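You operate a simulated robot arm through the tools that you are given. There is no shell and no other tool.

Carry out the task below with a simulated two-armed robot. There is one attempt and no reset: what you move stays moved.

Task
Home the open printer, then set its two wheels by the pale blue card.
Fine: switch on, dial to HOME, green key once, wait till homed; switch off at the end; the card ends in its holder.

Only the result counts: the job must be done as asked and must still hold three seconds after the hand-in. Knocking over, shifting, dropping, spilling or breaking anything else fails it.

Robot
Two 7-joint arms with fingered hands on one trunk that stands fixed in place. Base frame: the origin is at the foot of the trunk, x ahead of it, y to its left, z up; the work surface is at about z = 890. Units: mm, rad, N and s.
The left shoulder is at [60, 138, 947], the right one opposite. With the tool pointing down near the work surface each hand reaches from about 400 to 920 mm from the base axis, measured 20 degrees to its own side. Payload 4 kg a hand.
The TCP of each hand is the grasp point between the finger pads, 36 mm short of the fingertips. In the tool frame z runs along the fingers and y along their closing line. The gripper opens to 120 mm; its body begins 42 mm behind the TCP. The gripper is a hand of 5 fingers: y runs from the thumb to the fingers, the wrist lies at [-15, -109, -200] in the tool frame, and closing takes about 1.5 s.
Orientation is that of the tool frame in the base frame, as a unit quaternion [x, y, z, w]. With the fingers straight down and the wrist toward the robot, the tool's x, y and z point along [0, 1, 0], [1, 0, 0] and [0, 0, -1] of the base frame.

Tools
- The arms move only by the tool apply_moves. It takes "left_commands", "right_commands" or both (then of equal length, played together; a hand with none holds still); each is a list of rows, each an object of numbers (a shift or turn left out is 0, a gripper value left out holds the last): "x", "y", "z": the shift along the tool's x, y, z in mm; "rx", "ry", "rz": the turn, a rotation vector about the tool's x, y, z in rad; "fingers": the gripper command, from -1 (shut) to 1 (fully open), values between in proportion. In form: [{"x": .., "y": .., "z": .., "rx": .., "ry": .., "rz": .., "fingers": ..}, ...]. A call has 1 to 20 rows; each row is the pose to reach, as a shift and turn from the pose commanded when the call began, along the tool's axes at that moment. Rows are played at 5 a second. More than 50 mm and 0.15 rad between two rows, or a gripper value outside its range, and nothing of the call is played. A pose out of reach is approached as far as the arm can. The call stops where the force on the tool passes 40 N (or 10 N more than at its start, if that is more) or the arm is blocked; 0.2 s more then pass. Each finger travels about 153 mm/s and halts on what it meets, pressing with about 26 N; the grip force reading is that of the motor and also rises with nothing between the fingers. The clock runs only during rows and for 0.2 s after the last one: add rows that repeat a pose to give the fingers time. It gives the time, the measured TCP pose, the force on the tool (base axes), the opening and the grip force at its end, in the units of the frame above (readings bear some noise), with the torque about the TCP (base axes, N m) and any sound that the robot's microphone picked up.
- Cameras (640 x 400 px; columns grow to the right, rows downward): "scene" is now at [60.7, 9.4, 1600.1]; the picture's right is [0.10, -0.99, 0.00], its down [-0.51, -0.05, -0.86] and it looks along [0.85, 0.09, -0.51] (base axes); focal length 328 px, centre (320, 200). "left" rides on the left gripper at [-69, -79, -131] in its tool frame; the picture's right is [-0.78, -0.29, 0.55], its down [0.55, -0.73, 0.40] and it looks along [0.29, 0.61, 0.74] (tool axes); focal length 222 px, centre (320, 200). "right" rides on the right gripper at [70, -79, -131] in its tool frame; the picture's right is [-0.79, 0.29, -0.55], its down [-0.55, -0.74, 0.40] and it looks along [-0.29, 0.61, 0.74] (tool axes); focal length 222 px, centre (320, 200). There is no depth. A picture from a camera that has moved, and an enlarged one, comes with that camera's place and axes in the base frame and with its lens.
- capture(camera): a new picture of that camera. It takes no simulated time.
- move_column(by): slides the trunk up (or, below 0, down) by that many mm; the arms and the scene camera ride with it, the base frame stays. It gives what a move gives, with no picture.
- preshape(shape, hand): the hand has 5 fingers and takes this shape, open, in about a second: jaw (thumb against the fingers, like two jaws); tri (thumb and two fingers); tip (a fingertip pinch); poke (one finger out to press); point (the index stretched); flat (the hand flat); cup (the hand cupped); fist (a fist). The gripper value then closes the fingers along that shape, each until it touches; the sizes above hold for jaw. It gives what a move gives, with no picture.
- head_to(pan, tilt): turns the head with the scene camera to pan (to the left, within 1.501 rad either way) and tilt (down, from -0.506 to 1.204), counted from straight ahead of the robot. It gives what a move gives.
- zoom(camera, box): a new picture of the part [left, top, right, bottom] of that camera's present view, enlarged. It takes no simulated time.
- finish_job(): hands the job in; it is judged then, once.

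Places have to be worked out from the pictures, the camera data and where the tool is seen. Open the grippers and draw the arms clear of the work before you hand the job in, unless the task says otherwise.

The tools are called as a command line: name --argument value ..., lists and objects as JSON in quotes. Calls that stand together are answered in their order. apply_moves: Moves the arms, as the interface text tells. Its arguments: {"type":"object","properties":{"left_commands":{"type":"array","items":{"type":"object","properties":{"x":{"type":"number"},"y":{"type":"number"},"z":{"type":"number"},"rx":{"type":"number"},"ry":{"type":"number"},"rz":{"type":"number"},"fingers":{"type":"number"}}}},"right_commands":{"type":"array","items":{"type":"object","properties":{"x":{"type":"number"},"y":{"type":"number"},"z":{"type":"number"},"rx":{"type":"number"},"ry":{"type":"number"},"rz":{"type":"number"},"fingers":{"type":"number"}}}}},"required":[]} The other tools are called the same way: move_column (by) moves the trunk up or down; preshape (shape, hand) gives the hand a shape; head_to (pan, tilt) turns the head that bears the scene camera; capture (camera) takes a picture; zoom (camera, box) takes an enlarged picture of a part of a camera's view; finish_job () hands the job in.

At the start:

```text
time_s: 0.0
left_eef_pos: [520.7, 218.8, 1331.4]
left_orientation: [0.707, 0.707, -0.001, 0.0]
left_ft_force: [-0.3, -1.0, 0.4]
left_wrist_torque: [-0.01, 0.0, 0.02]
left_gripper_width: 119.7
left_grip_force: 0.0
left_shape: jaw
right_eef_pos: [643.2, -185.7, 1285.6]
right_orientation: [0.707, 0.707, -0.001, 0.0]
right_ft_force: [0.3, 0.6, -0.1]
right_wrist_torque: [0.0, -0.03, -0.02]
right_gripper_width: 119.6
right_grip_force: 0.0
right_shape: jaw
trunk travel left (down, up): [-525.0, 65.0]
head pan, tilt (commanded): [0.101, 0.538]
```

scene: 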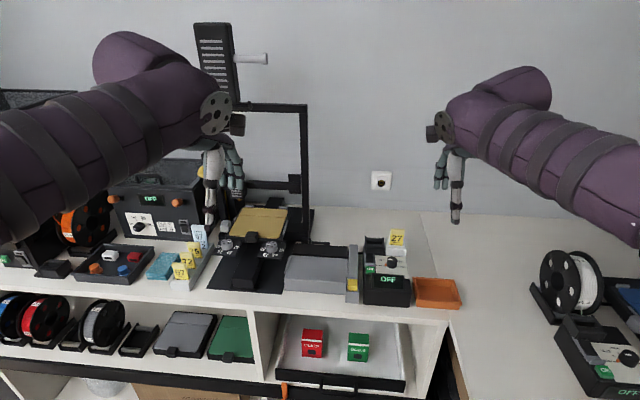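
right: 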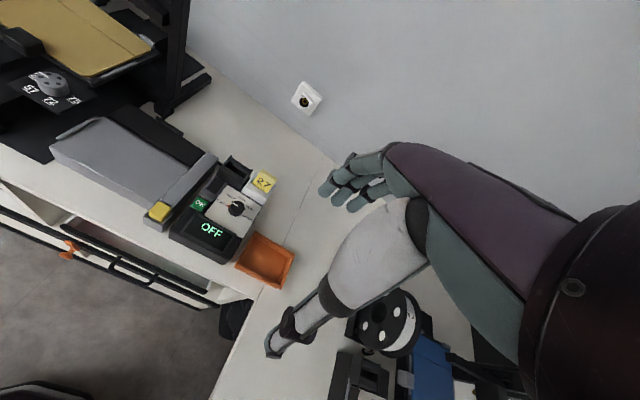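
left: 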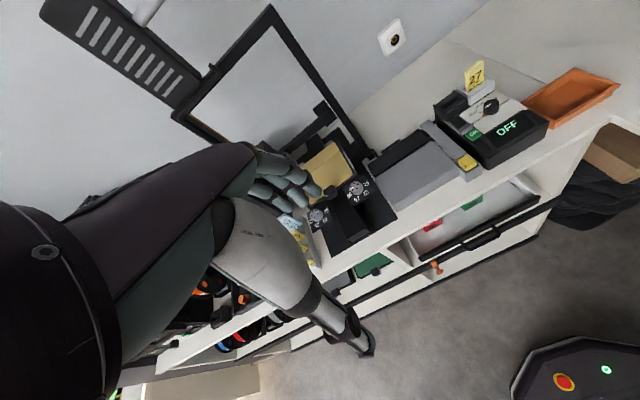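

I will look closely at the scene first: the printer, the control box, and the cards.

zoom --camera "scene" --box '[190, 180, 350, 310]'

zoom --camera "scene" --box '[340, 220, 470, 320]'

zoom --camera "scene" --box '[60, 170, 240, 300]'

zoom --camera "scene" --box '[520, 240, 640, 400]'

zoom --camera "left" --box '[280, 130, 440, 280]'

zoom --camera "right" --box '[150, 130, 310, 300]'

```text
3.08 times, centred on (270, 245) of scene
camera zoom: at [60.7, 9.4, 1600.1], right [0.1, -0.99, 0.0], down [-0.51, -0.05, -0.86], along [0.85, 0.09, -0.51], focal length 1011 px, centre (474, 62)
```

zoom: 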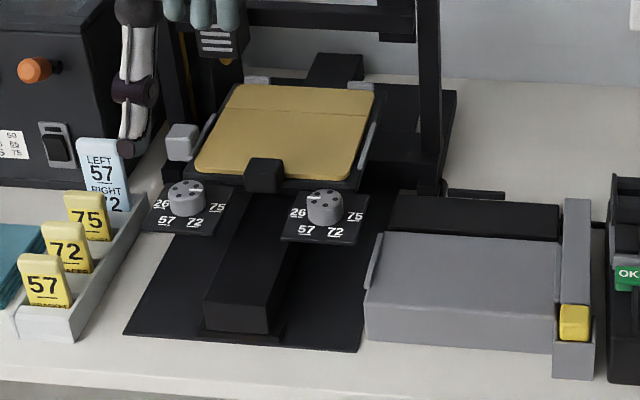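

```text
4.00 times, centred on (405, 270) of scene
camera zoom: at [60.7, 9.4, 1600.1], right [0.1, -0.99, 0.0], down [-0.51, -0.05, -0.86], along [0.85, 0.09, -0.51], focal length 1314 px, centre (-20, -80)
```

zoom: 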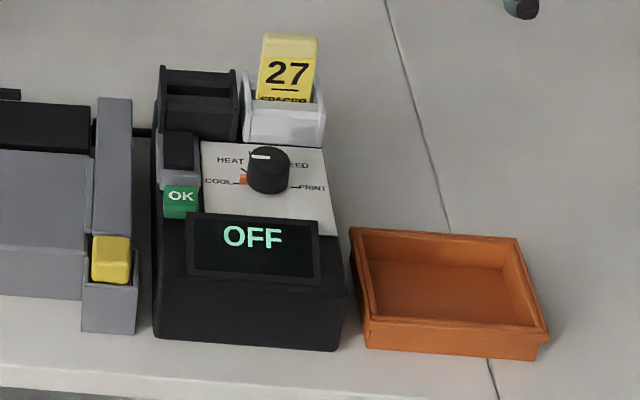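

```text
3.08 times, centred on (150, 235) of scene
camera zoom: at [60.7, 9.4, 1600.1], right [0.1, -0.99, 0.0], down [-0.51, -0.05, -0.86], along [0.85, 0.09, -0.51], focal length 1011 px, centre (843, 92)
```

zoom: 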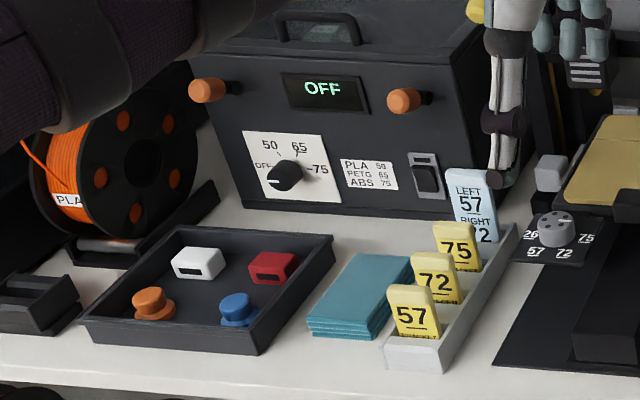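

```text
2.50 times, centred on (580, 320) of scene
camera zoom: at [60.7, 9.4, 1600.1], right [0.1, -0.99, 0.0], down [-0.51, -0.05, -0.86], along [0.85, 0.09, -0.51], focal length 821 px, centre (-330, -100)
```

zoom: 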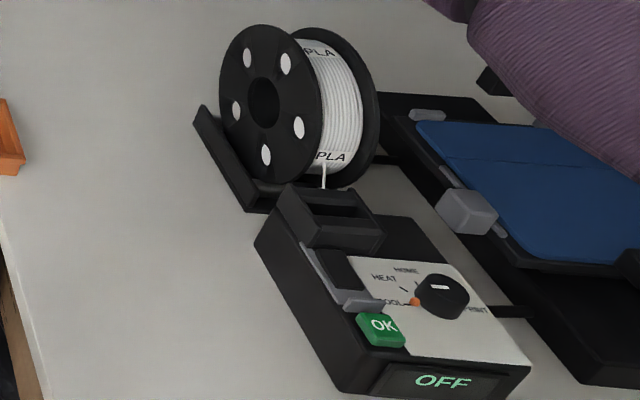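

```text
2.67 times, centred on (360, 205) of left
camera zoom: at [441.4, 150.1, 1462.0], right [-0.29, -0.78, -0.55], down [-0.73, 0.55, -0.4], along [0.61, 0.29, -0.74], focal length 592 px, centre (213, 187)
```

zoom: 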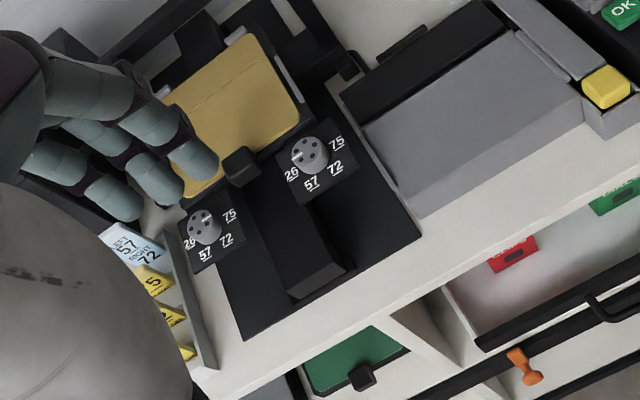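

```text
2.35 times, centred on (230, 215) of right
camera zoom: at [564.4, -116.4, 1417.4], right [0.29, -0.79, 0.55], down [-0.74, -0.55, -0.4], along [0.61, -0.29, -0.74], focal length 523 px, centre (532, 165)
```

zoom: 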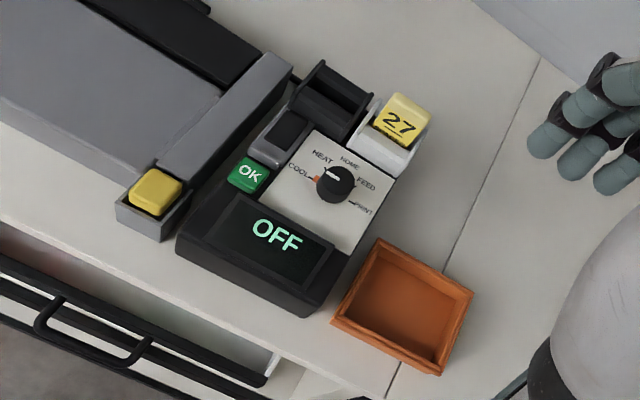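

The left camera shows the card as LEFT 57 / RIGHT 72. I'll pan the head to see the other printer on the right and determine which one is "open".

head_to --pan -0.6 --tilt 0.6

capture --camera "scene"

zoom --camera "left" --box '[280, 200, 330, 250]'

```text
time_s: 1.1
left_eef_pos: [519.7, 219.7, 1331.6]
left_orientation: [0.707, 0.707, 0.001, -0.001]
left_ft_force: [-0.6, 0.3, 0.0]
left_wrist_torque: [-0.01, 0.0, 0.03]
left_gripper_width: 119.9
left_grip_force: 0.0
left_shape: jaw
right_eef_pos: [643.5, -186.7, 1285.8]
right_orientation: [0.707, 0.707, 0.001, -0.001]
right_ft_force: [0.3, 0.5, 0.6]
right_wrist_torque: [-0.01, -0.01, 0.02]
right_gripper_width: 119.4
right_grip_force: 0.1
right_shape: jaw
trunk travel left (down, up): [-525.0, 65.0]
head pan, tilt (commanded): [-0.6, 0.6]
```

```text
taken
camera scene: at [44.0, -49.6, 1594.5], right [-0.56, -0.83, 0.0], down [-0.47, 0.32, -0.83], along [0.68, -0.47, -0.56], focal length 328 px, centre (320, 200)
```

scene: 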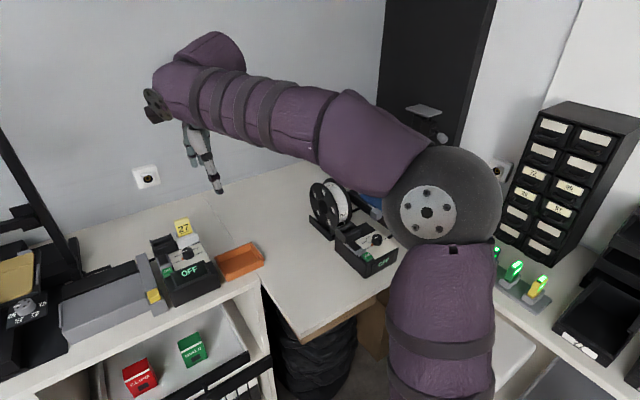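

```text
8.00 times, centred on (305, 225) of left
camera zoom: at [441.4, 150.1, 1462.0], right [-0.29, -0.78, -0.55], down [-0.73, 0.55, -0.4], along [0.61, 0.29, -0.74], focal length 1777 px, centre (440, 0)
```

zoom: 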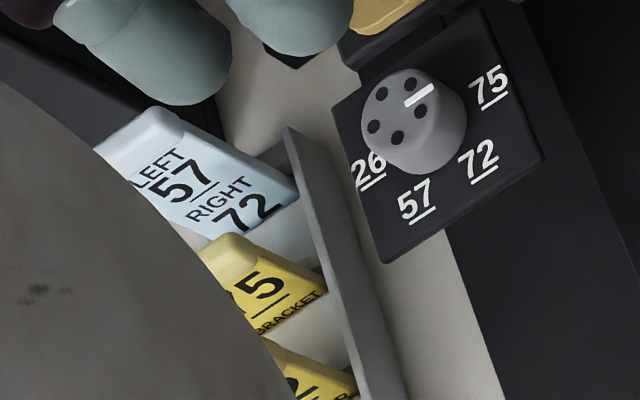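

The right arm hides the second printer; I'll pan further to look behind it.

head_to --pan -1.1 --tilt 0.5

capture --camera "scene"

head_to --pan 0.7 --tilt 0.6

capture --camera "scene"

```text
time_s: 2.0
left_eef_pos: [520.6, 220.7, 1331.9]
left_orientation: [0.707, 0.707, 0.0, 0.0]
left_ft_force: [0.1, 0.0, 0.3]
left_wrist_torque: [0.0, 0.02, -0.01]
left_gripper_width: 119.8
left_grip_force: 0.1
left_shape: jaw
right_eef_pos: [644.5, -186.6, 1285.9]
right_orientation: [0.708, 0.707, 0.0, 0.0]
right_ft_force: [0.0, 0.5, 0.2]
right_wrist_torque: [0.0, 0.01, 0.0]
right_gripper_width: 120.0
right_grip_force: 0.2
right_shape: jaw
trunk travel left (down, up): [-525.0, 65.0]
head pan, tilt (commanded): [-1.1, 0.499]
```

```text
taken
camera scene: at [12.4, -80.7, 1603.6], right [-0.89, -0.45, 0.0], down [-0.22, 0.43, -0.88], along [0.4, -0.78, -0.48], focal length 328 px, centre (320, 200)
```

scene: 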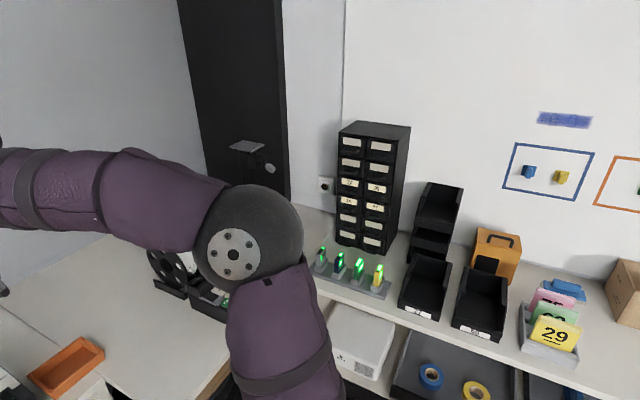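

```text
time_s: 3.8
left_eef_pos: [520.0, 220.2, 1331.4]
left_orientation: [0.707, 0.707, 0.0, -0.001]
left_ft_force: [0.8, 0.0, -1.2]
left_wrist_torque: [-0.03, -0.01, -0.03]
left_gripper_width: 119.9
left_grip_force: 0.1
left_shape: jaw
right_eef_pos: [643.6, -186.3, 1285.3]
right_orientation: [0.707, 0.707, 0.0, 0.0]
right_ft_force: [0.2, 0.2, -0.1]
right_wrist_torque: [0.01, 0.04, 0.02]
right_gripper_width: 119.9
right_grip_force: 0.0
right_shape: jaw
trunk travel left (down, up): [-525.0, 65.0]
head pan, tilt (commanded): [0.7, 0.6]
```

```text
taken
camera scene: at [38.7, 57.2, 1594.5], right [0.64, -0.77, 0.0], down [-0.43, -0.36, -0.83], along [0.63, 0.53, -0.56], focal length 328 px, centre (320, 200)
```

scene: 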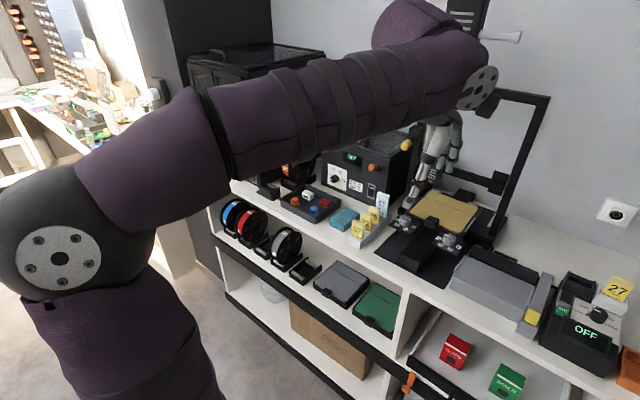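

The gold-bed printer is an open frame with two numbered wheels; its control box (OFF display) is to its right. I'll bring both hands lower so the wrist cameras give close views of the box, card and wheels, staying well above everything.

apply_moves --left_commands '[{"x": 10, "y": 25, "z": 35}, {"x": 20, "y": 50, "z": 70}, {"x": 30, "y": 75, "z": 105}, {"x": 41, "y": 100, "z": 141}]' --right_commands '[{"x": 16, "y": -6, "z": 34}, {"x": 33, "y": -12, "z": 68}, {"x": 50, "y": -18, "z": 102}, {"x": 66, "y": -23, "z": 135}]'

capture --camera "left"

capture --camera "right"

head_to --pan -0.6 --tilt 0.6

capture --camera "scene"

```text
time_s: 4.8
left_eef_pos: [620.2, 263.0, 1188.7]
left_orientation: [0.707, 0.707, 0.0, 0.0]
left_ft_force: [-1.1, -0.8, -0.1]
left_wrist_torque: [0.0, 0.03, 0.0]
left_gripper_width: 119.6
left_grip_force: 0.1
left_shape: jaw
right_eef_pos: [621.2, -122.2, 1148.8]
right_orientation: [0.707, 0.707, 0.0, 0.0]
right_ft_force: [-0.1, 0.0, -0.1]
right_wrist_torque: [-0.02, 0.07, -0.02]
right_gripper_width: 119.8
right_grip_force: 0.0
right_shape: jaw
trunk travel left (down, up): [-525.0, 65.0]
head pan, tilt (commanded): [0.7, 0.6]
```

```text
taken
camera left: at [541.7, 192.8, 1318.4], right [-0.29, -0.79, -0.55], down [-0.74, 0.55, -0.4], along [0.61, 0.29, -0.74], focal length 222 px, centre (320, 200)
```

left: 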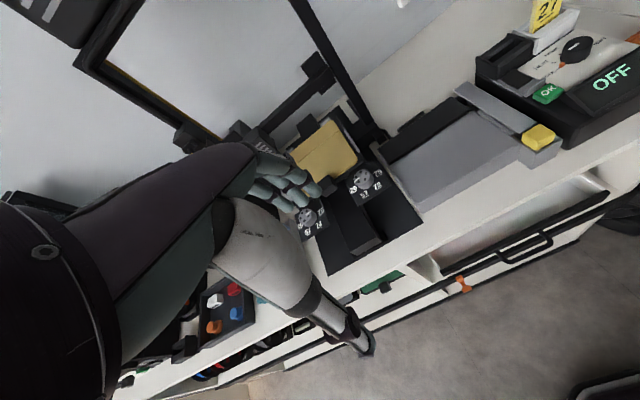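

```text
taken
camera right: at [542.4, -51.8, 1280.7], right [0.29, -0.79, 0.55], down [-0.74, -0.55, -0.4], along [0.61, -0.29, -0.74], focal length 222 px, centre (320, 200)
```

right: 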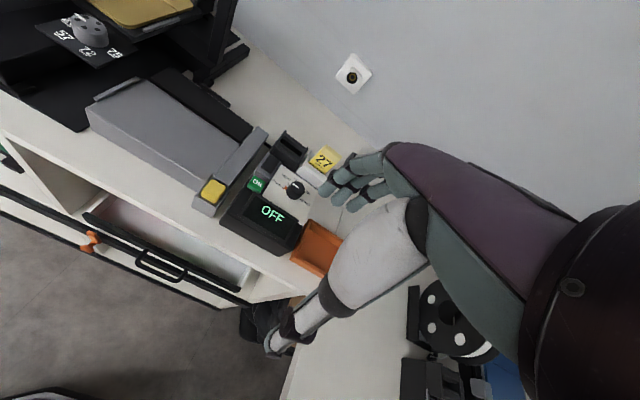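

```text
time_s: 6.3
left_eef_pos: [618.5, 261.6, 1188.6]
left_orientation: [0.707, 0.707, 0.0, -0.001]
left_ft_force: [0.1, 0.0, -0.2]
left_wrist_torque: [0.0, 0.01, -0.01]
left_gripper_width: 119.6
left_grip_force: 0.1
left_shape: jaw
right_eef_pos: [620.3, -122.5, 1150.2]
right_orientation: [0.707, 0.707, 0.0, 0.0]
right_ft_force: [-0.1, 0.8, 0.5]
right_wrist_torque: [0.02, 0.01, 0.0]
right_gripper_width: 119.8
right_grip_force: 0.0
right_shape: jaw
trunk travel left (down, up): [-525.0, 65.0]
head pan, tilt (commanded): [-0.6, 0.6]
```

```text
taken
camera scene: at [44.1, -49.6, 1594.5], right [-0.56, -0.83, 0.0], down [-0.47, 0.32, -0.83], along [0.68, -0.47, -0.56], focal length 328 px, centre (320, 200)
```

scene: 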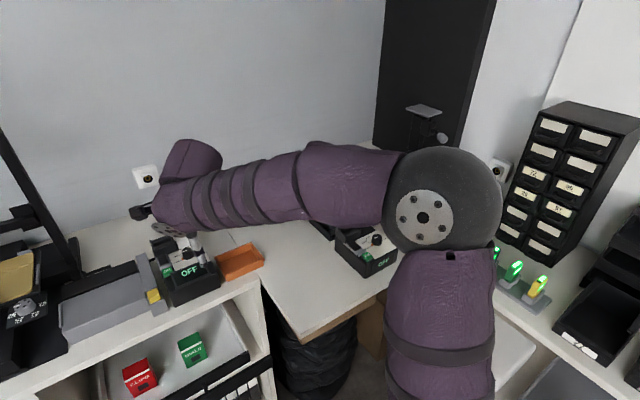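

The second printer is still hidden by the arm. I'll swing the right hand to the right and yaw it so its camera sees that printer, to confirm which is "open".

apply_moves --right_commands '[{"x": -25, "y": -8, "z": -14, "rz": 0.14}, {"x": -51, "y": -17, "z": -28, "rz": 0.28}, {"x": -77, "y": -25, "z": -42, "rz": 0.42}, {"x": -103, "y": -34, "z": -57, "rz": 0.56}, {"x": -129, "y": -43, "z": -71, "rz": 0.7}, {"x": -155, "y": -51, "z": -86, "rz": 0.84}, {"x": -180, "y": -60, "z": -100, "rz": 0.98}]'

capture --camera "right"

head_to --pan -0.1 --tilt 0.6

capture --camera "scene"

```text
time_s: 7.9
left_eef_pos: [619.3, 260.9, 1187.9]
left_orientation: [0.707, 0.707, 0.001, 0.0]
left_ft_force: [0.3, 0.5, 0.4]
left_wrist_torque: [0.0, 0.01, -0.03]
left_gripper_width: 119.9
left_grip_force: 0.1
left_shape: jaw
right_eef_pos: [561.6, -299.9, 1251.1]
right_orientation: [0.957, 0.29, -0.001, -0.001]
right_ft_force: [1.0, 0.5, 0.0]
right_wrist_torque: [0.0, -0.02, 0.01]
right_gripper_width: 119.9
right_grip_force: 0.2
right_shape: jaw
trunk travel left (down, up): [-525.0, 65.0]
head pan, tilt (commanded): [-0.6, 0.6]
```

```text
taken
camera right: at [576.0, -196.0, 1382.2], right [-0.49, -0.68, 0.55], down [-0.86, 0.31, -0.4], along [0.1, -0.67, -0.74], focal length 222 px, centre (320, 200)
```

right: 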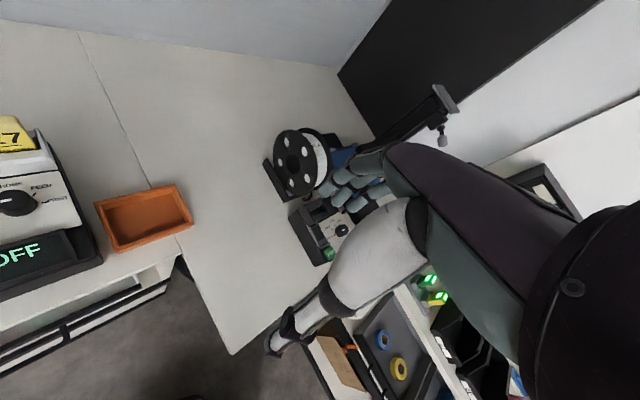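

```text
time_s: 8.8
left_eef_pos: [619.0, 261.5, 1188.2]
left_orientation: [0.707, 0.707, 0.0, 0.0]
left_ft_force: [0.1, 0.1, -0.1]
left_wrist_torque: [0.02, -0.02, 0.0]
left_gripper_width: 119.8
left_grip_force: 0.1
left_shape: jaw
right_eef_pos: [562.0, -299.7, 1251.4]
right_orientation: [0.957, 0.292, 0.0, 0.0]
right_ft_force: [-0.1, -0.6, -0.4]
right_wrist_torque: [0.01, -0.04, -0.04]
right_gripper_width: 119.7
right_grip_force: 0.1
right_shape: jaw
trunk travel left (down, up): [-525.0, 65.0]
head pan, tilt (commanded): [-0.099, 0.6]
```

```text
taken
camera scene: at [59.0, -8.5, 1594.5], right [-0.1, -0.99, 0.0], down [-0.56, 0.06, -0.82], along [0.82, -0.08, -0.57], focal length 328 px, centre (320, 200)
```

scene: 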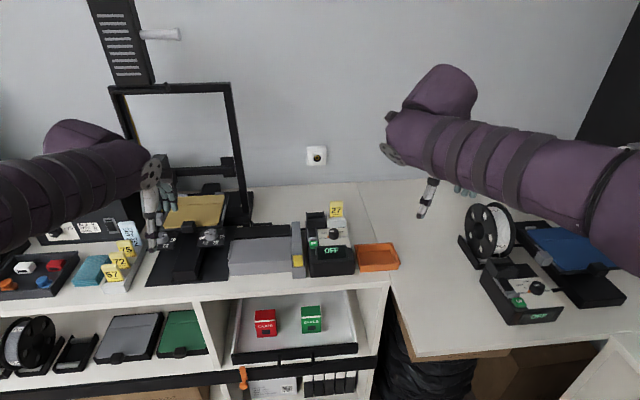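

zoom --camera "scene" --box '[440, 130, 640, 330]'

zoom --camera "right" --box '[260, 60, 480, 280]'

zoom --camera "scene" --box '[60, 0, 360, 300]'

head_to --pan -0.5 --tilt 0.3

capture --camera "scene"

```text
2.00 times, centred on (540, 230) of scene
camera zoom: at [59.0, -8.5, 1594.5], right [-0.1, -0.99, 0.0], down [-0.56, 0.06, -0.82], along [0.82, -0.08, -0.57], focal length 657 px, centre (-120, 140)
```

zoom: 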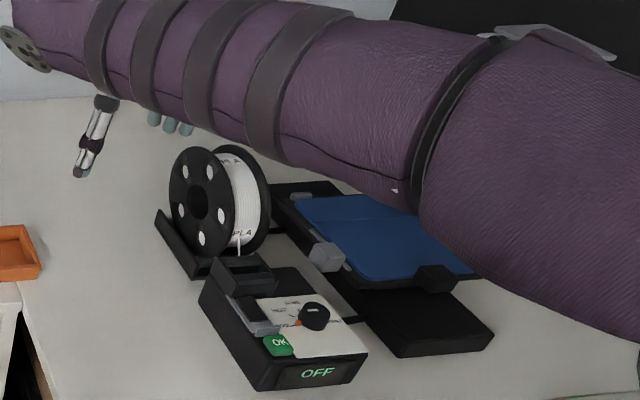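

```text
1.82 times, centred on (370, 170) of right
camera zoom: at [576.2, -195.3, 1381.9], right [-0.49, -0.68, 0.55], down [-0.87, 0.3, -0.4], along [0.1, -0.67, -0.74], focal length 404 px, centre (229, 254)
```

zoom: 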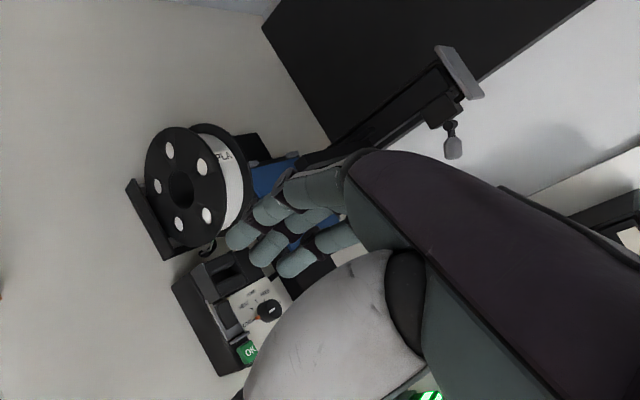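

```text
1.33 times, centred on (210, 150) of scene
camera zoom: at [59.0, -8.5, 1594.5], right [-0.1, -0.99, 0.0], down [-0.56, 0.06, -0.82], along [0.82, -0.08, -0.57], focal length 438 px, centre (467, 267)
```

zoom: 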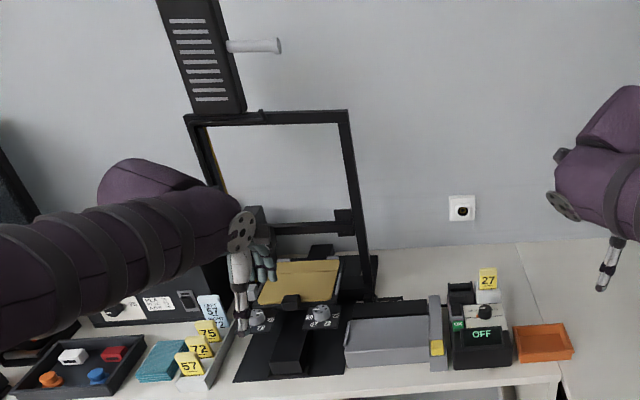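

```text
time_s: 9.7
left_eef_pos: [618.8, 262.1, 1189.1]
left_orientation: [0.707, 0.707, 0.0, 0.0]
left_ft_force: [0.2, 0.1, 0.2]
left_wrist_torque: [-0.01, -0.01, -0.01]
left_gripper_width: 119.9
left_grip_force: 0.0
left_shape: jaw
right_eef_pos: [563.0, -300.8, 1251.4]
right_orientation: [0.957, 0.291, 0.001, 0.0]
right_ft_force: [0.2, -0.1, 0.4]
right_wrist_torque: [-0.02, 0.0, -0.04]
right_gripper_width: 119.7
right_grip_force: 0.2
right_shape: jaw
trunk travel left (down, up): [-525.0, 65.0]
head pan, tilt (commanded): [-0.499, 0.3]
```

```text
taken
camera scene: at [53.1, -44.3, 1622.0], right [-0.48, -0.88, 0.0], down [-0.26, 0.14, -0.96], along [0.84, -0.46, -0.3], focal length 328 px, centre (320, 200)
```

scene: 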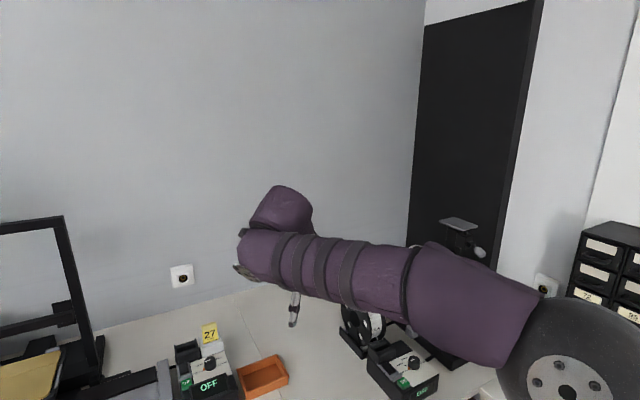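

The right printer is a single-post type without numbered wheels, so the gold-bed open-frame one is the target. I bring the right hand back above its control box for a detailed look.

apply_moves --right_commands '[{"x": 21, "y": -16, "z": 14, "rz": -0.14}, {"x": 42, "y": -33, "z": 28, "rz": -0.28}, {"x": 63, "y": -49, "z": 42, "rz": -0.42}, {"x": 85, "y": -65, "z": 57, "rz": -0.56}, {"x": 106, "y": -82, "z": 71, "rz": -0.7}, {"x": 128, "y": -98, "z": 86, "rz": -0.84}, {"x": 149, "y": -115, "z": 100, "rz": -0.98}]'

zoom --camera "right" --box '[210, 110, 370, 270]'

head_to --pan 0.1 --tilt 0.54

zoom --camera "scene" --box '[330, 210, 450, 310]'

capture --camera "scene"

```text
time_s: 11.3
left_eef_pos: [619.3, 262.4, 1188.1]
left_orientation: [0.707, 0.707, -0.001, 0.001]
left_ft_force: [-0.1, 0.4, -0.1]
left_wrist_torque: [-0.01, 0.01, 0.02]
left_gripper_width: 119.6
left_grip_force: 0.0
left_shape: jaw
right_eef_pos: [622.0, -124.1, 1150.8]
right_orientation: [0.707, 0.708, 0.0, 0.0]
right_ft_force: [-0.6, 0.8, -0.3]
right_wrist_torque: [0.01, 0.01, -0.01]
right_gripper_width: 119.5
right_grip_force: 0.1
right_shape: jaw
trunk travel left (down, up): [-525.0, 65.0]
head pan, tilt (commanded): [-0.499, 0.3]
```

```text
2.50 times, centred on (290, 190) of right
camera zoom: at [542.3, -54.1, 1282.5], right [0.29, -0.78, 0.55], down [-0.73, -0.55, -0.4], along [0.61, -0.29, -0.74], focal length 555 px, centre (395, 225)
```

zoom: 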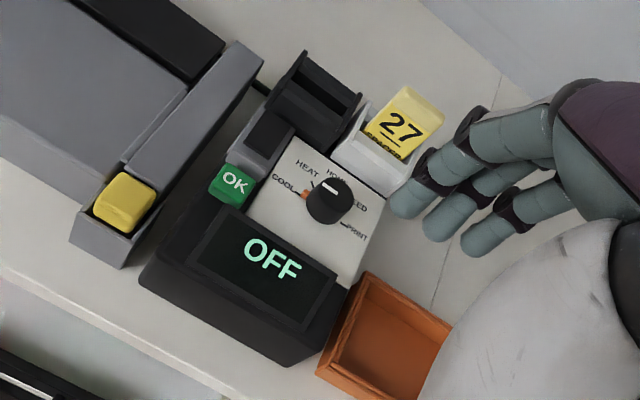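

```text
time_s: 12.3
left_eef_pos: [618.4, 261.2, 1188.9]
left_orientation: [0.708, 0.707, 0.0, -0.001]
left_ft_force: [0.9, 0.0, -0.4]
left_wrist_torque: [0.03, -0.01, -0.01]
left_gripper_width: 119.6
left_grip_force: 0.0
left_shape: jaw
right_eef_pos: [620.5, -124.8, 1151.1]
right_orientation: [0.707, 0.707, 0.0, 0.0]
right_ft_force: [0.3, -0.3, 1.4]
right_wrist_torque: [0.01, 0.01, 0.0]
right_gripper_width: 119.8
right_grip_force: 0.1
right_shape: jaw
trunk travel left (down, up): [-525.0, 65.0]
head pan, tilt (commanded): [0.099, 0.539]
```

```text
4.00 times, centred on (390, 260) of scene
camera zoom: at [60.7, 9.2, 1600.0], right [0.1, -1.0, 0.0], down [-0.51, -0.05, -0.86], along [0.85, 0.08, -0.51], focal length 1314 px, centre (40, -40)
```

zoom: 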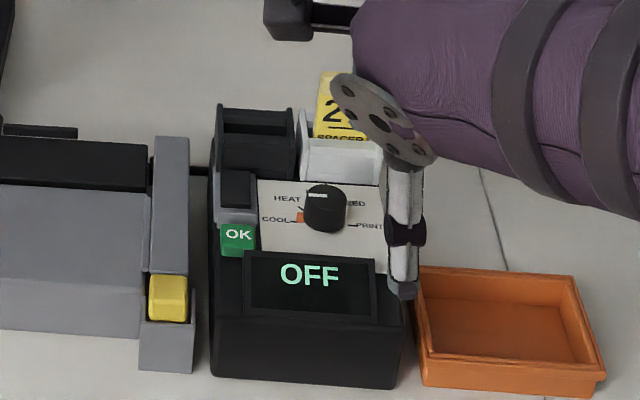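

```text
taken
camera scene: at [60.7, 9.2, 1600.0], right [0.1, -1.0, 0.0], down [-0.51, -0.05, -0.86], along [0.85, 0.08, -0.51], focal length 328 px, centre (320, 200)
```

scene: 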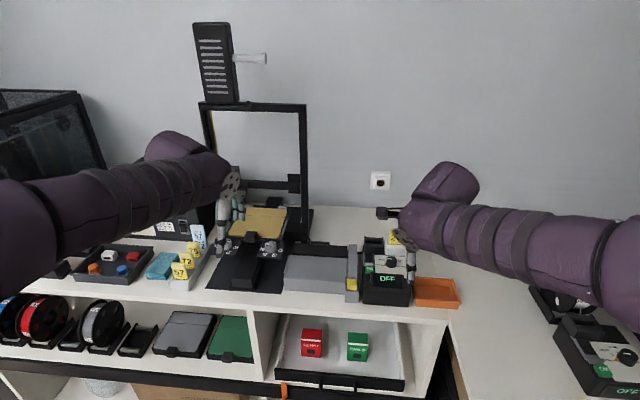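

Zooming in hard on the dial, switch and key.

zoom --camera "right" --box '[262, 155, 322, 215]'

zoom --camera "scene" --box '[365, 235, 425, 285]'

zoom --camera "left" --box '[520, 20, 640, 120]'

zoom --camera "left" --box '[280, 150, 400, 260]'

zoom --camera "right" --box '[50, 0, 150, 80]'

```text
6.67 times, centred on (292, 185) of right
camera zoom: at [541.9, -54.3, 1283.0], right [0.29, -0.79, 0.55], down [-0.74, -0.55, -0.4], along [0.61, -0.29, -0.74], focal length 1481 px, centre (507, 300)
```

zoom: 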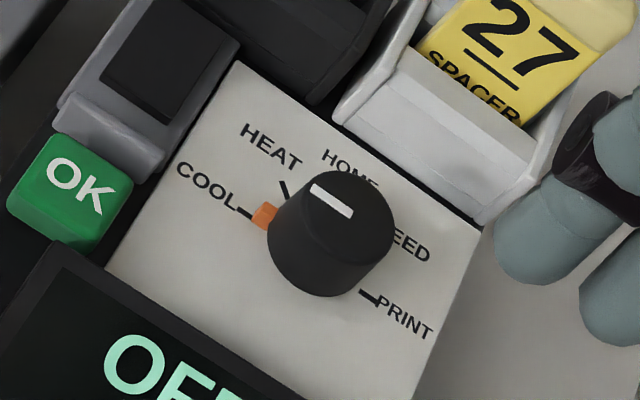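

```text
8.00 times, centred on (395, 260) of scene
camera zoom: at [60.7, 9.2, 1600.0], right [0.1, -1.0, 0.0], down [-0.51, -0.05, -0.86], along [0.85, 0.08, -0.51], focal length 2628 px, centre (-280, -280)
```

zoom: 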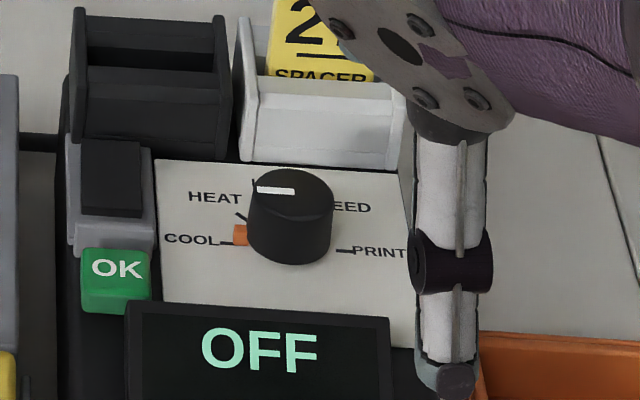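

```text
4.00 times, centred on (580, 70) of left
camera zoom: at [540.2, 191.9, 1319.4], right [-0.29, -0.78, -0.55], down [-0.73, 0.55, -0.4], along [0.61, 0.29, -0.74], focal length 888 px, centre (-720, 720)
```

zoom: 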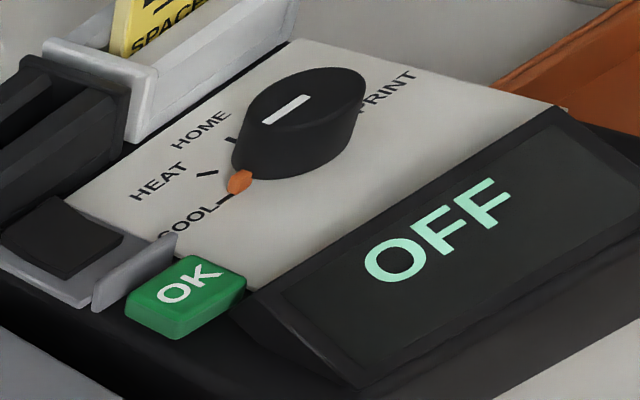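

```text
3.64 times, centred on (340, 205) of left
camera zoom: at [540.2, 191.9, 1319.4], right [-0.29, -0.78, -0.55], down [-0.73, 0.55, -0.4], along [0.61, 0.29, -0.74], focal length 808 px, centre (247, 182)
```

zoom: 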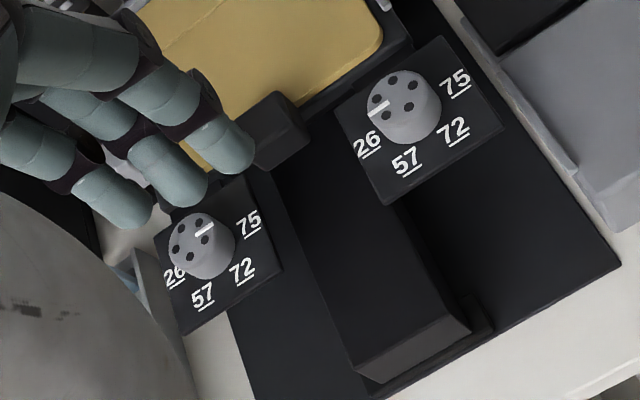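

```text
5.00 times, centred on (100, 40) of right
camera zoom: at [541.9, -54.3, 1283.0], right [0.29, -0.79, 0.55], down [-0.74, -0.55, -0.4], along [0.61, -0.29, -0.74], focal length 1111 px, centre (1420, 1000)
```

zoom: 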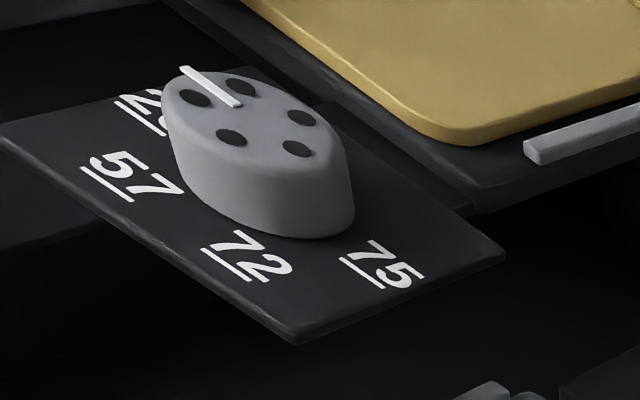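

The dial's white mark and orange pointer sit at COOL, so HOME (12 o'clock) is about a quarter turn clockwise. I'll shape the right hand to poke and see where its fingertip sits relative to the TCP.

preshape --hand "right" --shape "poke"

capture --camera "right"

zoom --camera "scene" --box '[350, 160, 510, 300]'

zoom --camera "left" --box '[440, 0, 640, 125]'

```text
time_s: 13.2
left_eef_pos: [618.6, 261.7, 1189.4]
left_orientation: [0.707, 0.707, 0.0, 0.001]
left_ft_force: [-0.6, 0.5, 0.7]
left_wrist_torque: [0.0, 0.0, 0.03]
left_gripper_width: 119.9
left_grip_force: 0.1
left_shape: jaw
right_eef_pos: [620.9, -123.8, 1150.5]
right_orientation: [0.708, 0.707, 0.001, 0.0]
right_ft_force: [0.5, -0.2, 0.4]
right_wrist_torque: [0.02, -0.04, 0.0]
right_gripper_width: 0.0
right_grip_force: 0.0
right_shape: poke
trunk travel left (down, up): [-525.0, 65.0]
head pan, tilt (commanded): [0.099, 0.539]
```

```text
taken
camera right: at [542.0, -54.3, 1282.9], right [0.29, -0.79, 0.55], down [-0.74, -0.55, -0.4], along [0.61, -0.29, -0.74], focal length 222 px, centre (320, 200)
```

right: 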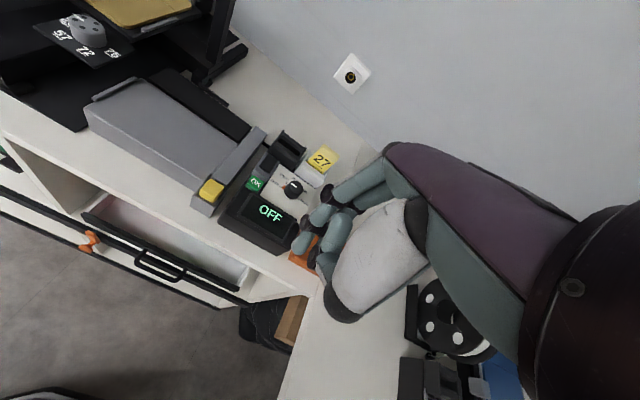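

```text
2.86 times, centred on (430, 230) of scene
camera zoom: at [60.7, 9.3, 1600.0], right [0.1, -1.0, 0.0], down [-0.51, -0.05, -0.86], along [0.85, 0.09, -0.51], focal length 939 px, centre (6, 114)
```

zoom: 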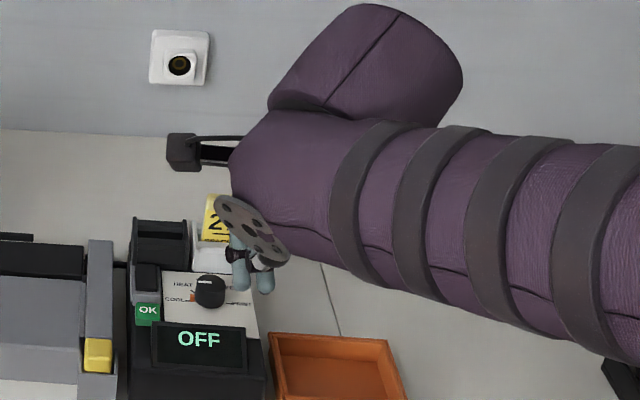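

```text
3.20 times, centred on (540, 62) of left
camera zoom: at [540.2, 191.9, 1319.4], right [-0.29, -0.78, -0.55], down [-0.73, 0.55, -0.4], along [0.61, 0.29, -0.74], focal length 711 px, centre (-384, 640)
```

zoom: 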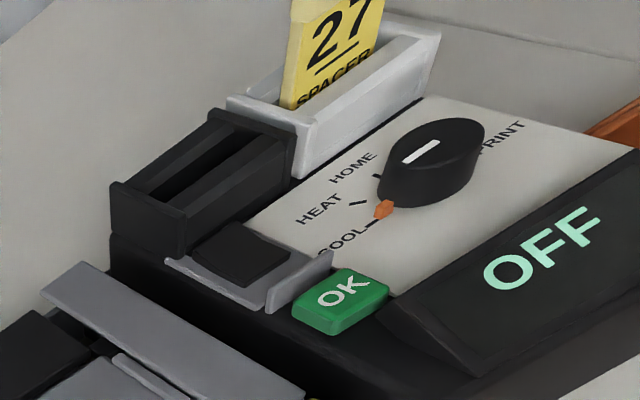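

zoom --camera "right" --box '[260, 160, 400, 300]'

zoom --camera "scene" --box '[390, 190, 450, 240]'

```text
2.86 times, centred on (330, 230) of right
camera zoom: at [542.0, -54.3, 1282.9], right [0.29, -0.79, 0.55], down [-0.74, -0.55, -0.4], along [0.61, -0.29, -0.74], focal length 635 px, centre (291, 114)
```

zoom: 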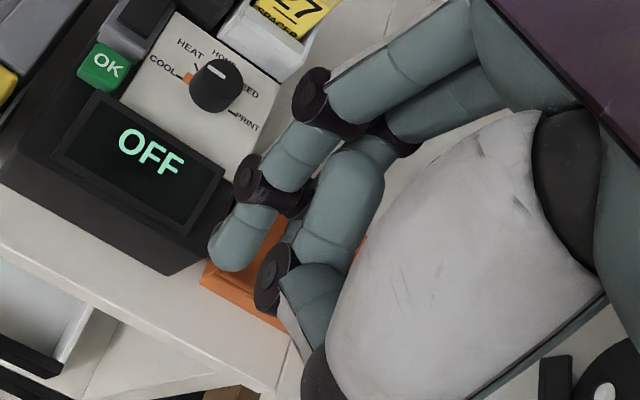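

```text
8.00 times, centred on (420, 215) of scene
camera zoom: at [60.7, 9.3, 1600.0], right [0.1, -1.0, 0.0], down [-0.51, -0.05, -0.86], along [0.85, 0.09, -0.51], focal length 2628 px, centre (-480, 80)
```

zoom: 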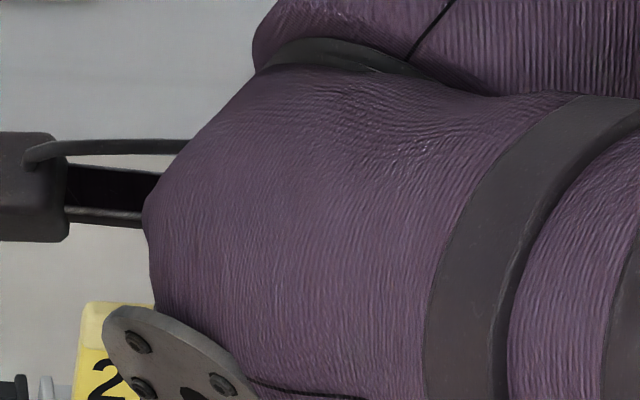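

The poke fingertip triangulates to about (613,-113,1127), only ~24 mm below the TCP. Let me compare with the "point" shape, which may extend farther.

preshape --hand "right" --shape "point"

zoom --camera "right" --box '[260, 160, 400, 300]'

zoom --camera "scene" --box '[360, 200, 460, 280]'

```text
time_s: 14.1
left_eef_pos: [618.2, 261.5, 1188.5]
left_orientation: [0.707, 0.707, 0.0, 0.0]
left_ft_force: [0.2, 0.3, 0.2]
left_wrist_torque: [0.01, 0.0, 0.01]
left_gripper_width: 119.8
left_grip_force: 0.1
left_shape: jaw
right_eef_pos: [621.0, -123.5, 1151.9]
right_orientation: [0.708, 0.706, 0.0, 0.0]
right_ft_force: [-0.4, -0.3, 0.0]
right_wrist_torque: [0.0, 0.02, 0.03]
right_gripper_width: 114.1
right_grip_force: 0.0
right_shape: point
trunk travel left (down, up): [-525.0, 65.0]
head pan, tilt (commanded): [0.099, 0.539]
```

```text
2.86 times, centred on (330, 230) of right
camera zoom: at [542.0, -54.3, 1282.9], right [0.29, -0.79, 0.55], down [-0.74, -0.55, -0.4], along [0.61, -0.29, -0.74], focal length 635 px, centre (291, 114)
```

zoom: 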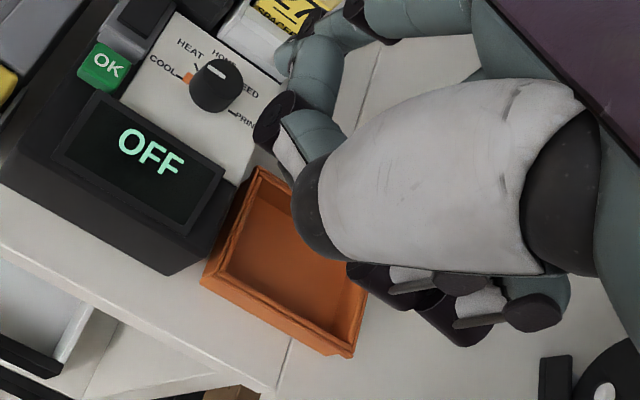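

```text
5.00 times, centred on (410, 240) of scene
camera zoom: at [60.7, 9.3, 1600.0], right [0.1, -1.0, 0.0], down [-0.51, -0.05, -0.86], along [0.85, 0.09, -0.51], focal length 1643 px, centre (-130, 0)
```

zoom: 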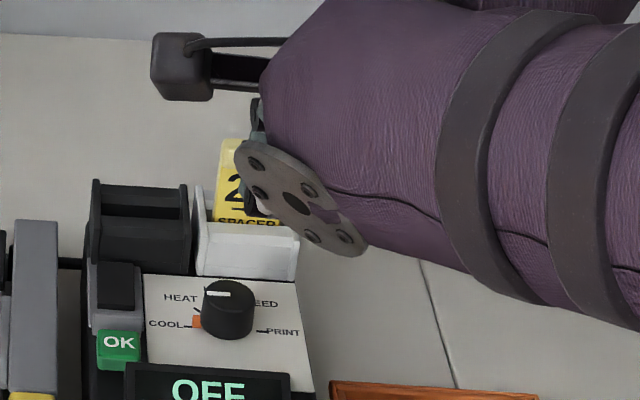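

Point bends away from straight down, so I'll go back to poke. First a hard zoom on the switch to see its tilt.

zoom --camera "right" --box '[240, 130, 300, 190]'

zoom --camera "scene" --box '[370, 245, 410, 280]'

preshape --hand "right" --shape "poke"

```text
6.67 times, centred on (270, 160) of right
camera zoom: at [542.0, -54.3, 1282.9], right [0.29, -0.79, 0.55], down [-0.74, -0.55, -0.4], along [0.61, -0.29, -0.74], focal length 1481 px, centre (653, 467)
```

zoom: 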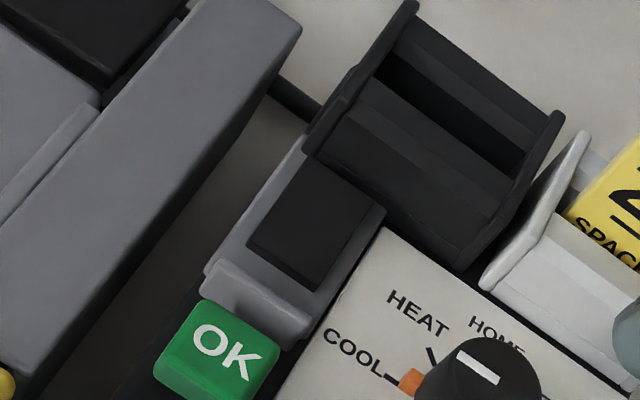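

```text
11.43 times, centred on (390, 262) of scene
camera zoom: at [60.7, 9.3, 1600.0], right [0.1, -1.0, 0.0], down [-0.51, -0.05, -0.86], along [0.85, 0.09, -0.51], focal length 3755 px, centre (-480, -514)
```

zoom: 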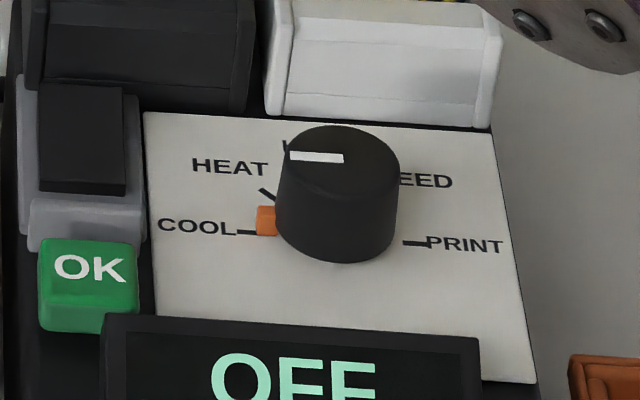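

```text
time_s: 15.0
left_eef_pos: [619.6, 261.6, 1189.2]
left_orientation: [0.707, 0.707, 0.0, -0.001]
left_ft_force: [0.1, 0.4, -0.9]
left_wrist_torque: [-0.01, 0.0, 0.04]
left_gripper_width: 120.0
left_grip_force: 0.1
left_shape: jaw
right_eef_pos: [620.5, -124.3, 1150.3]
right_orientation: [0.708, 0.706, 0.001, 0.0]
right_ft_force: [0.1, -0.9, -0.4]
right_wrist_torque: [-0.04, 0.0, 0.02]
right_gripper_width: 0.0
right_grip_force: 0.0
right_shape: poke
trunk travel left (down, up): [-525.0, 65.0]
head pan, tilt (commanded): [0.099, 0.539]
```

Index finger geometry from a single view is ambiguous, so I'll yaw the left hand so its camera looks sideways at the right hand.

apply_moves --left_commands '[{"rz": 0.15, "z": 5}, {"rz": 0.3, "z": 10}, {"rz": 0.45, "z": 15}, {"rz": 0.6, "z": 20}, {"rz": 0.75, "z": 20}, {"rz": 0.9, "z": 20}, {"rz": 1.05, "z": 20}]'

capture --camera "left"

```text
time_s: 16.6
left_eef_pos: [620.3, 260.5, 1170.0]
left_orientation: [0.967, 0.256, 0.0, 0.0]
left_ft_force: [0.4, 0.1, 0.3]
left_wrist_torque: [0.03, 0.0, 0.01]
left_gripper_width: 120.0
left_grip_force: 0.1
left_shape: jaw
right_eef_pos: [620.6, -124.2, 1150.8]
right_orientation: [0.707, 0.707, 0.0, 0.0]
right_ft_force: [-0.2, 1.3, -0.1]
right_wrist_torque: [-0.02, 0.0, 0.01]
right_gripper_width: 0.0
right_grip_force: 0.0
right_shape: poke
trunk travel left (down, up): [-525.0, 65.0]
head pan, tilt (commanded): [0.099, 0.539]
```

```text
taken
camera left: at [521.6, 294.9, 1301.5], right [-0.83, -0.14, -0.55], down [0.11, 0.91, -0.4], along [0.55, -0.39, -0.74], focal length 222 px, centre (320, 200)
```

left: 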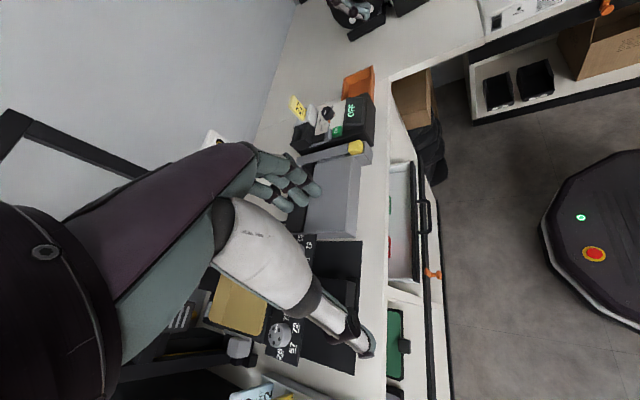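

The right hand is just above the view; I'll tilt the left hand a bit to bring it in.

apply_moves --left_commands '[{"rx": -0.11, "ry": -0.062}, {"rx": -0.22, "ry": -0.124}, {"rx": -0.33, "ry": -0.186}, {"rx": -0.435, "ry": -0.2475}]'

capture --camera "left"

```text
time_s: 17.6
left_eef_pos: [620.6, 261.8, 1170.2]
left_orientation: [0.936, 0.249, -0.063, 0.242]
left_ft_force: [-0.4, 0.0, 0.0]
left_wrist_torque: [0.02, -0.03, 0.01]
left_gripper_width: 119.8
left_grip_force: 0.1
left_shape: jaw
right_eef_pos: [621.2, -124.4, 1151.7]
right_orientation: [0.707, 0.708, 0.0, 0.0]
right_ft_force: [-0.2, -1.0, 0.0]
right_wrist_torque: [-0.02, 0.02, 0.02]
right_gripper_width: 0.0
right_grip_force: 0.1
right_shape: poke
trunk travel left (down, up): [-525.0, 65.0]
head pan, tilt (commanded): [0.099, 0.539]
```

```text
taken
camera left: at [521.4, 354.2, 1268.3], right [-0.83, -0.38, -0.41], down [0.11, 0.61, -0.79], along [0.55, -0.7, -0.46], focal length 222 px, centre (320, 200)
```

left: 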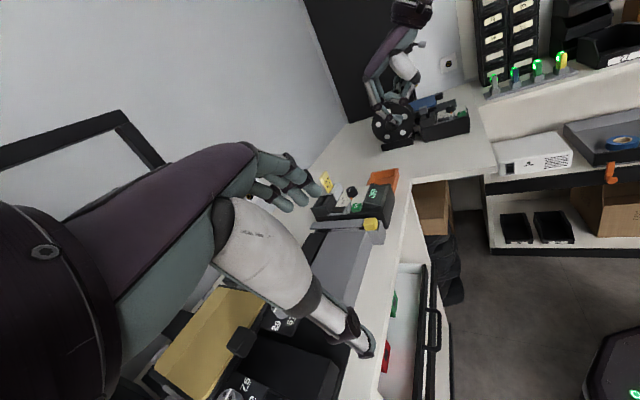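

zoom --camera "left" --box '[340, 0, 460, 150]'

zoom --camera "left" --box '[290, 150, 410, 250]'

```text
2.67 times, centred on (400, 75) of left
camera zoom: at [521.4, 354.2, 1268.3], right [-0.83, -0.38, -0.41], down [0.11, 0.61, -0.79], along [0.55, -0.7, -0.46], focal length 592 px, centre (107, 533)
```

zoom: 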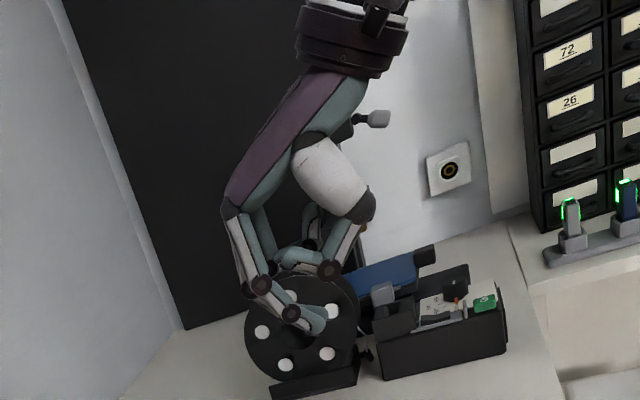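

```text
4.00 times, centred on (350, 200) of left
camera zoom: at [521.4, 354.2, 1268.3], right [-0.83, -0.38, -0.41], down [0.11, 0.61, -0.79], along [0.55, -0.7, -0.46], focal length 888 px, centre (200, 200)
```

zoom: 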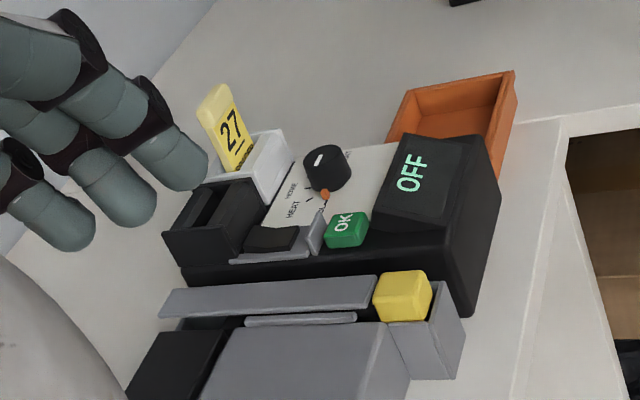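

zoom --camera "left" --box '[335, 185, 395, 225]'

```text
10.00 times, centred on (365, 205) of left
camera zoom: at [521.4, 354.2, 1268.3], right [-0.83, -0.38, -0.41], down [0.11, 0.61, -0.79], along [0.55, -0.7, -0.46], focal length 2221 px, centre (-130, 150)
```

zoom: 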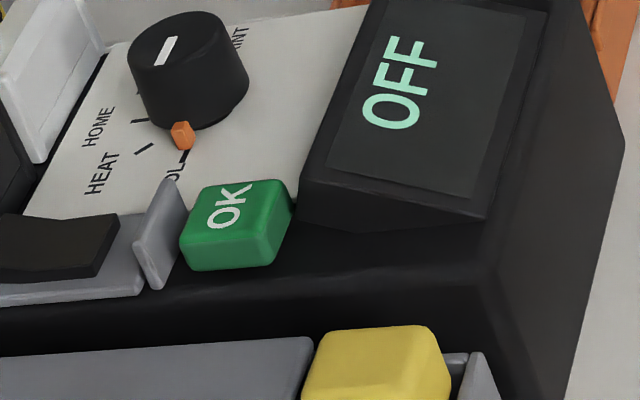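

zoom --camera "left" --box '[322, 190, 362, 222]'

```text
12.50 times, centred on (342, 206) of left
camera zoom: at [521.4, 354.2, 1268.3], right [-0.83, -0.38, -0.41], down [0.11, 0.61, -0.79], along [0.55, -0.7, -0.46], focal length 2776 px, centre (45, 125)
```

zoom: 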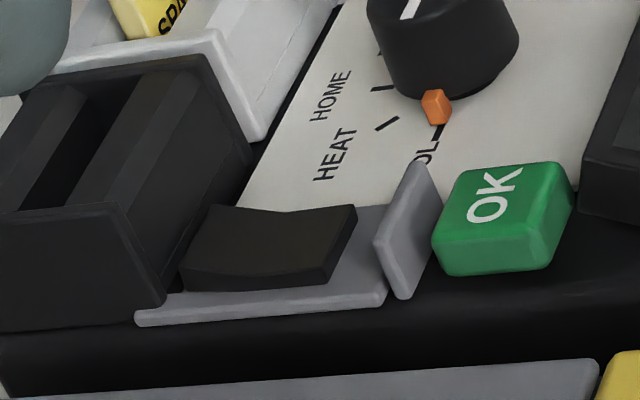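

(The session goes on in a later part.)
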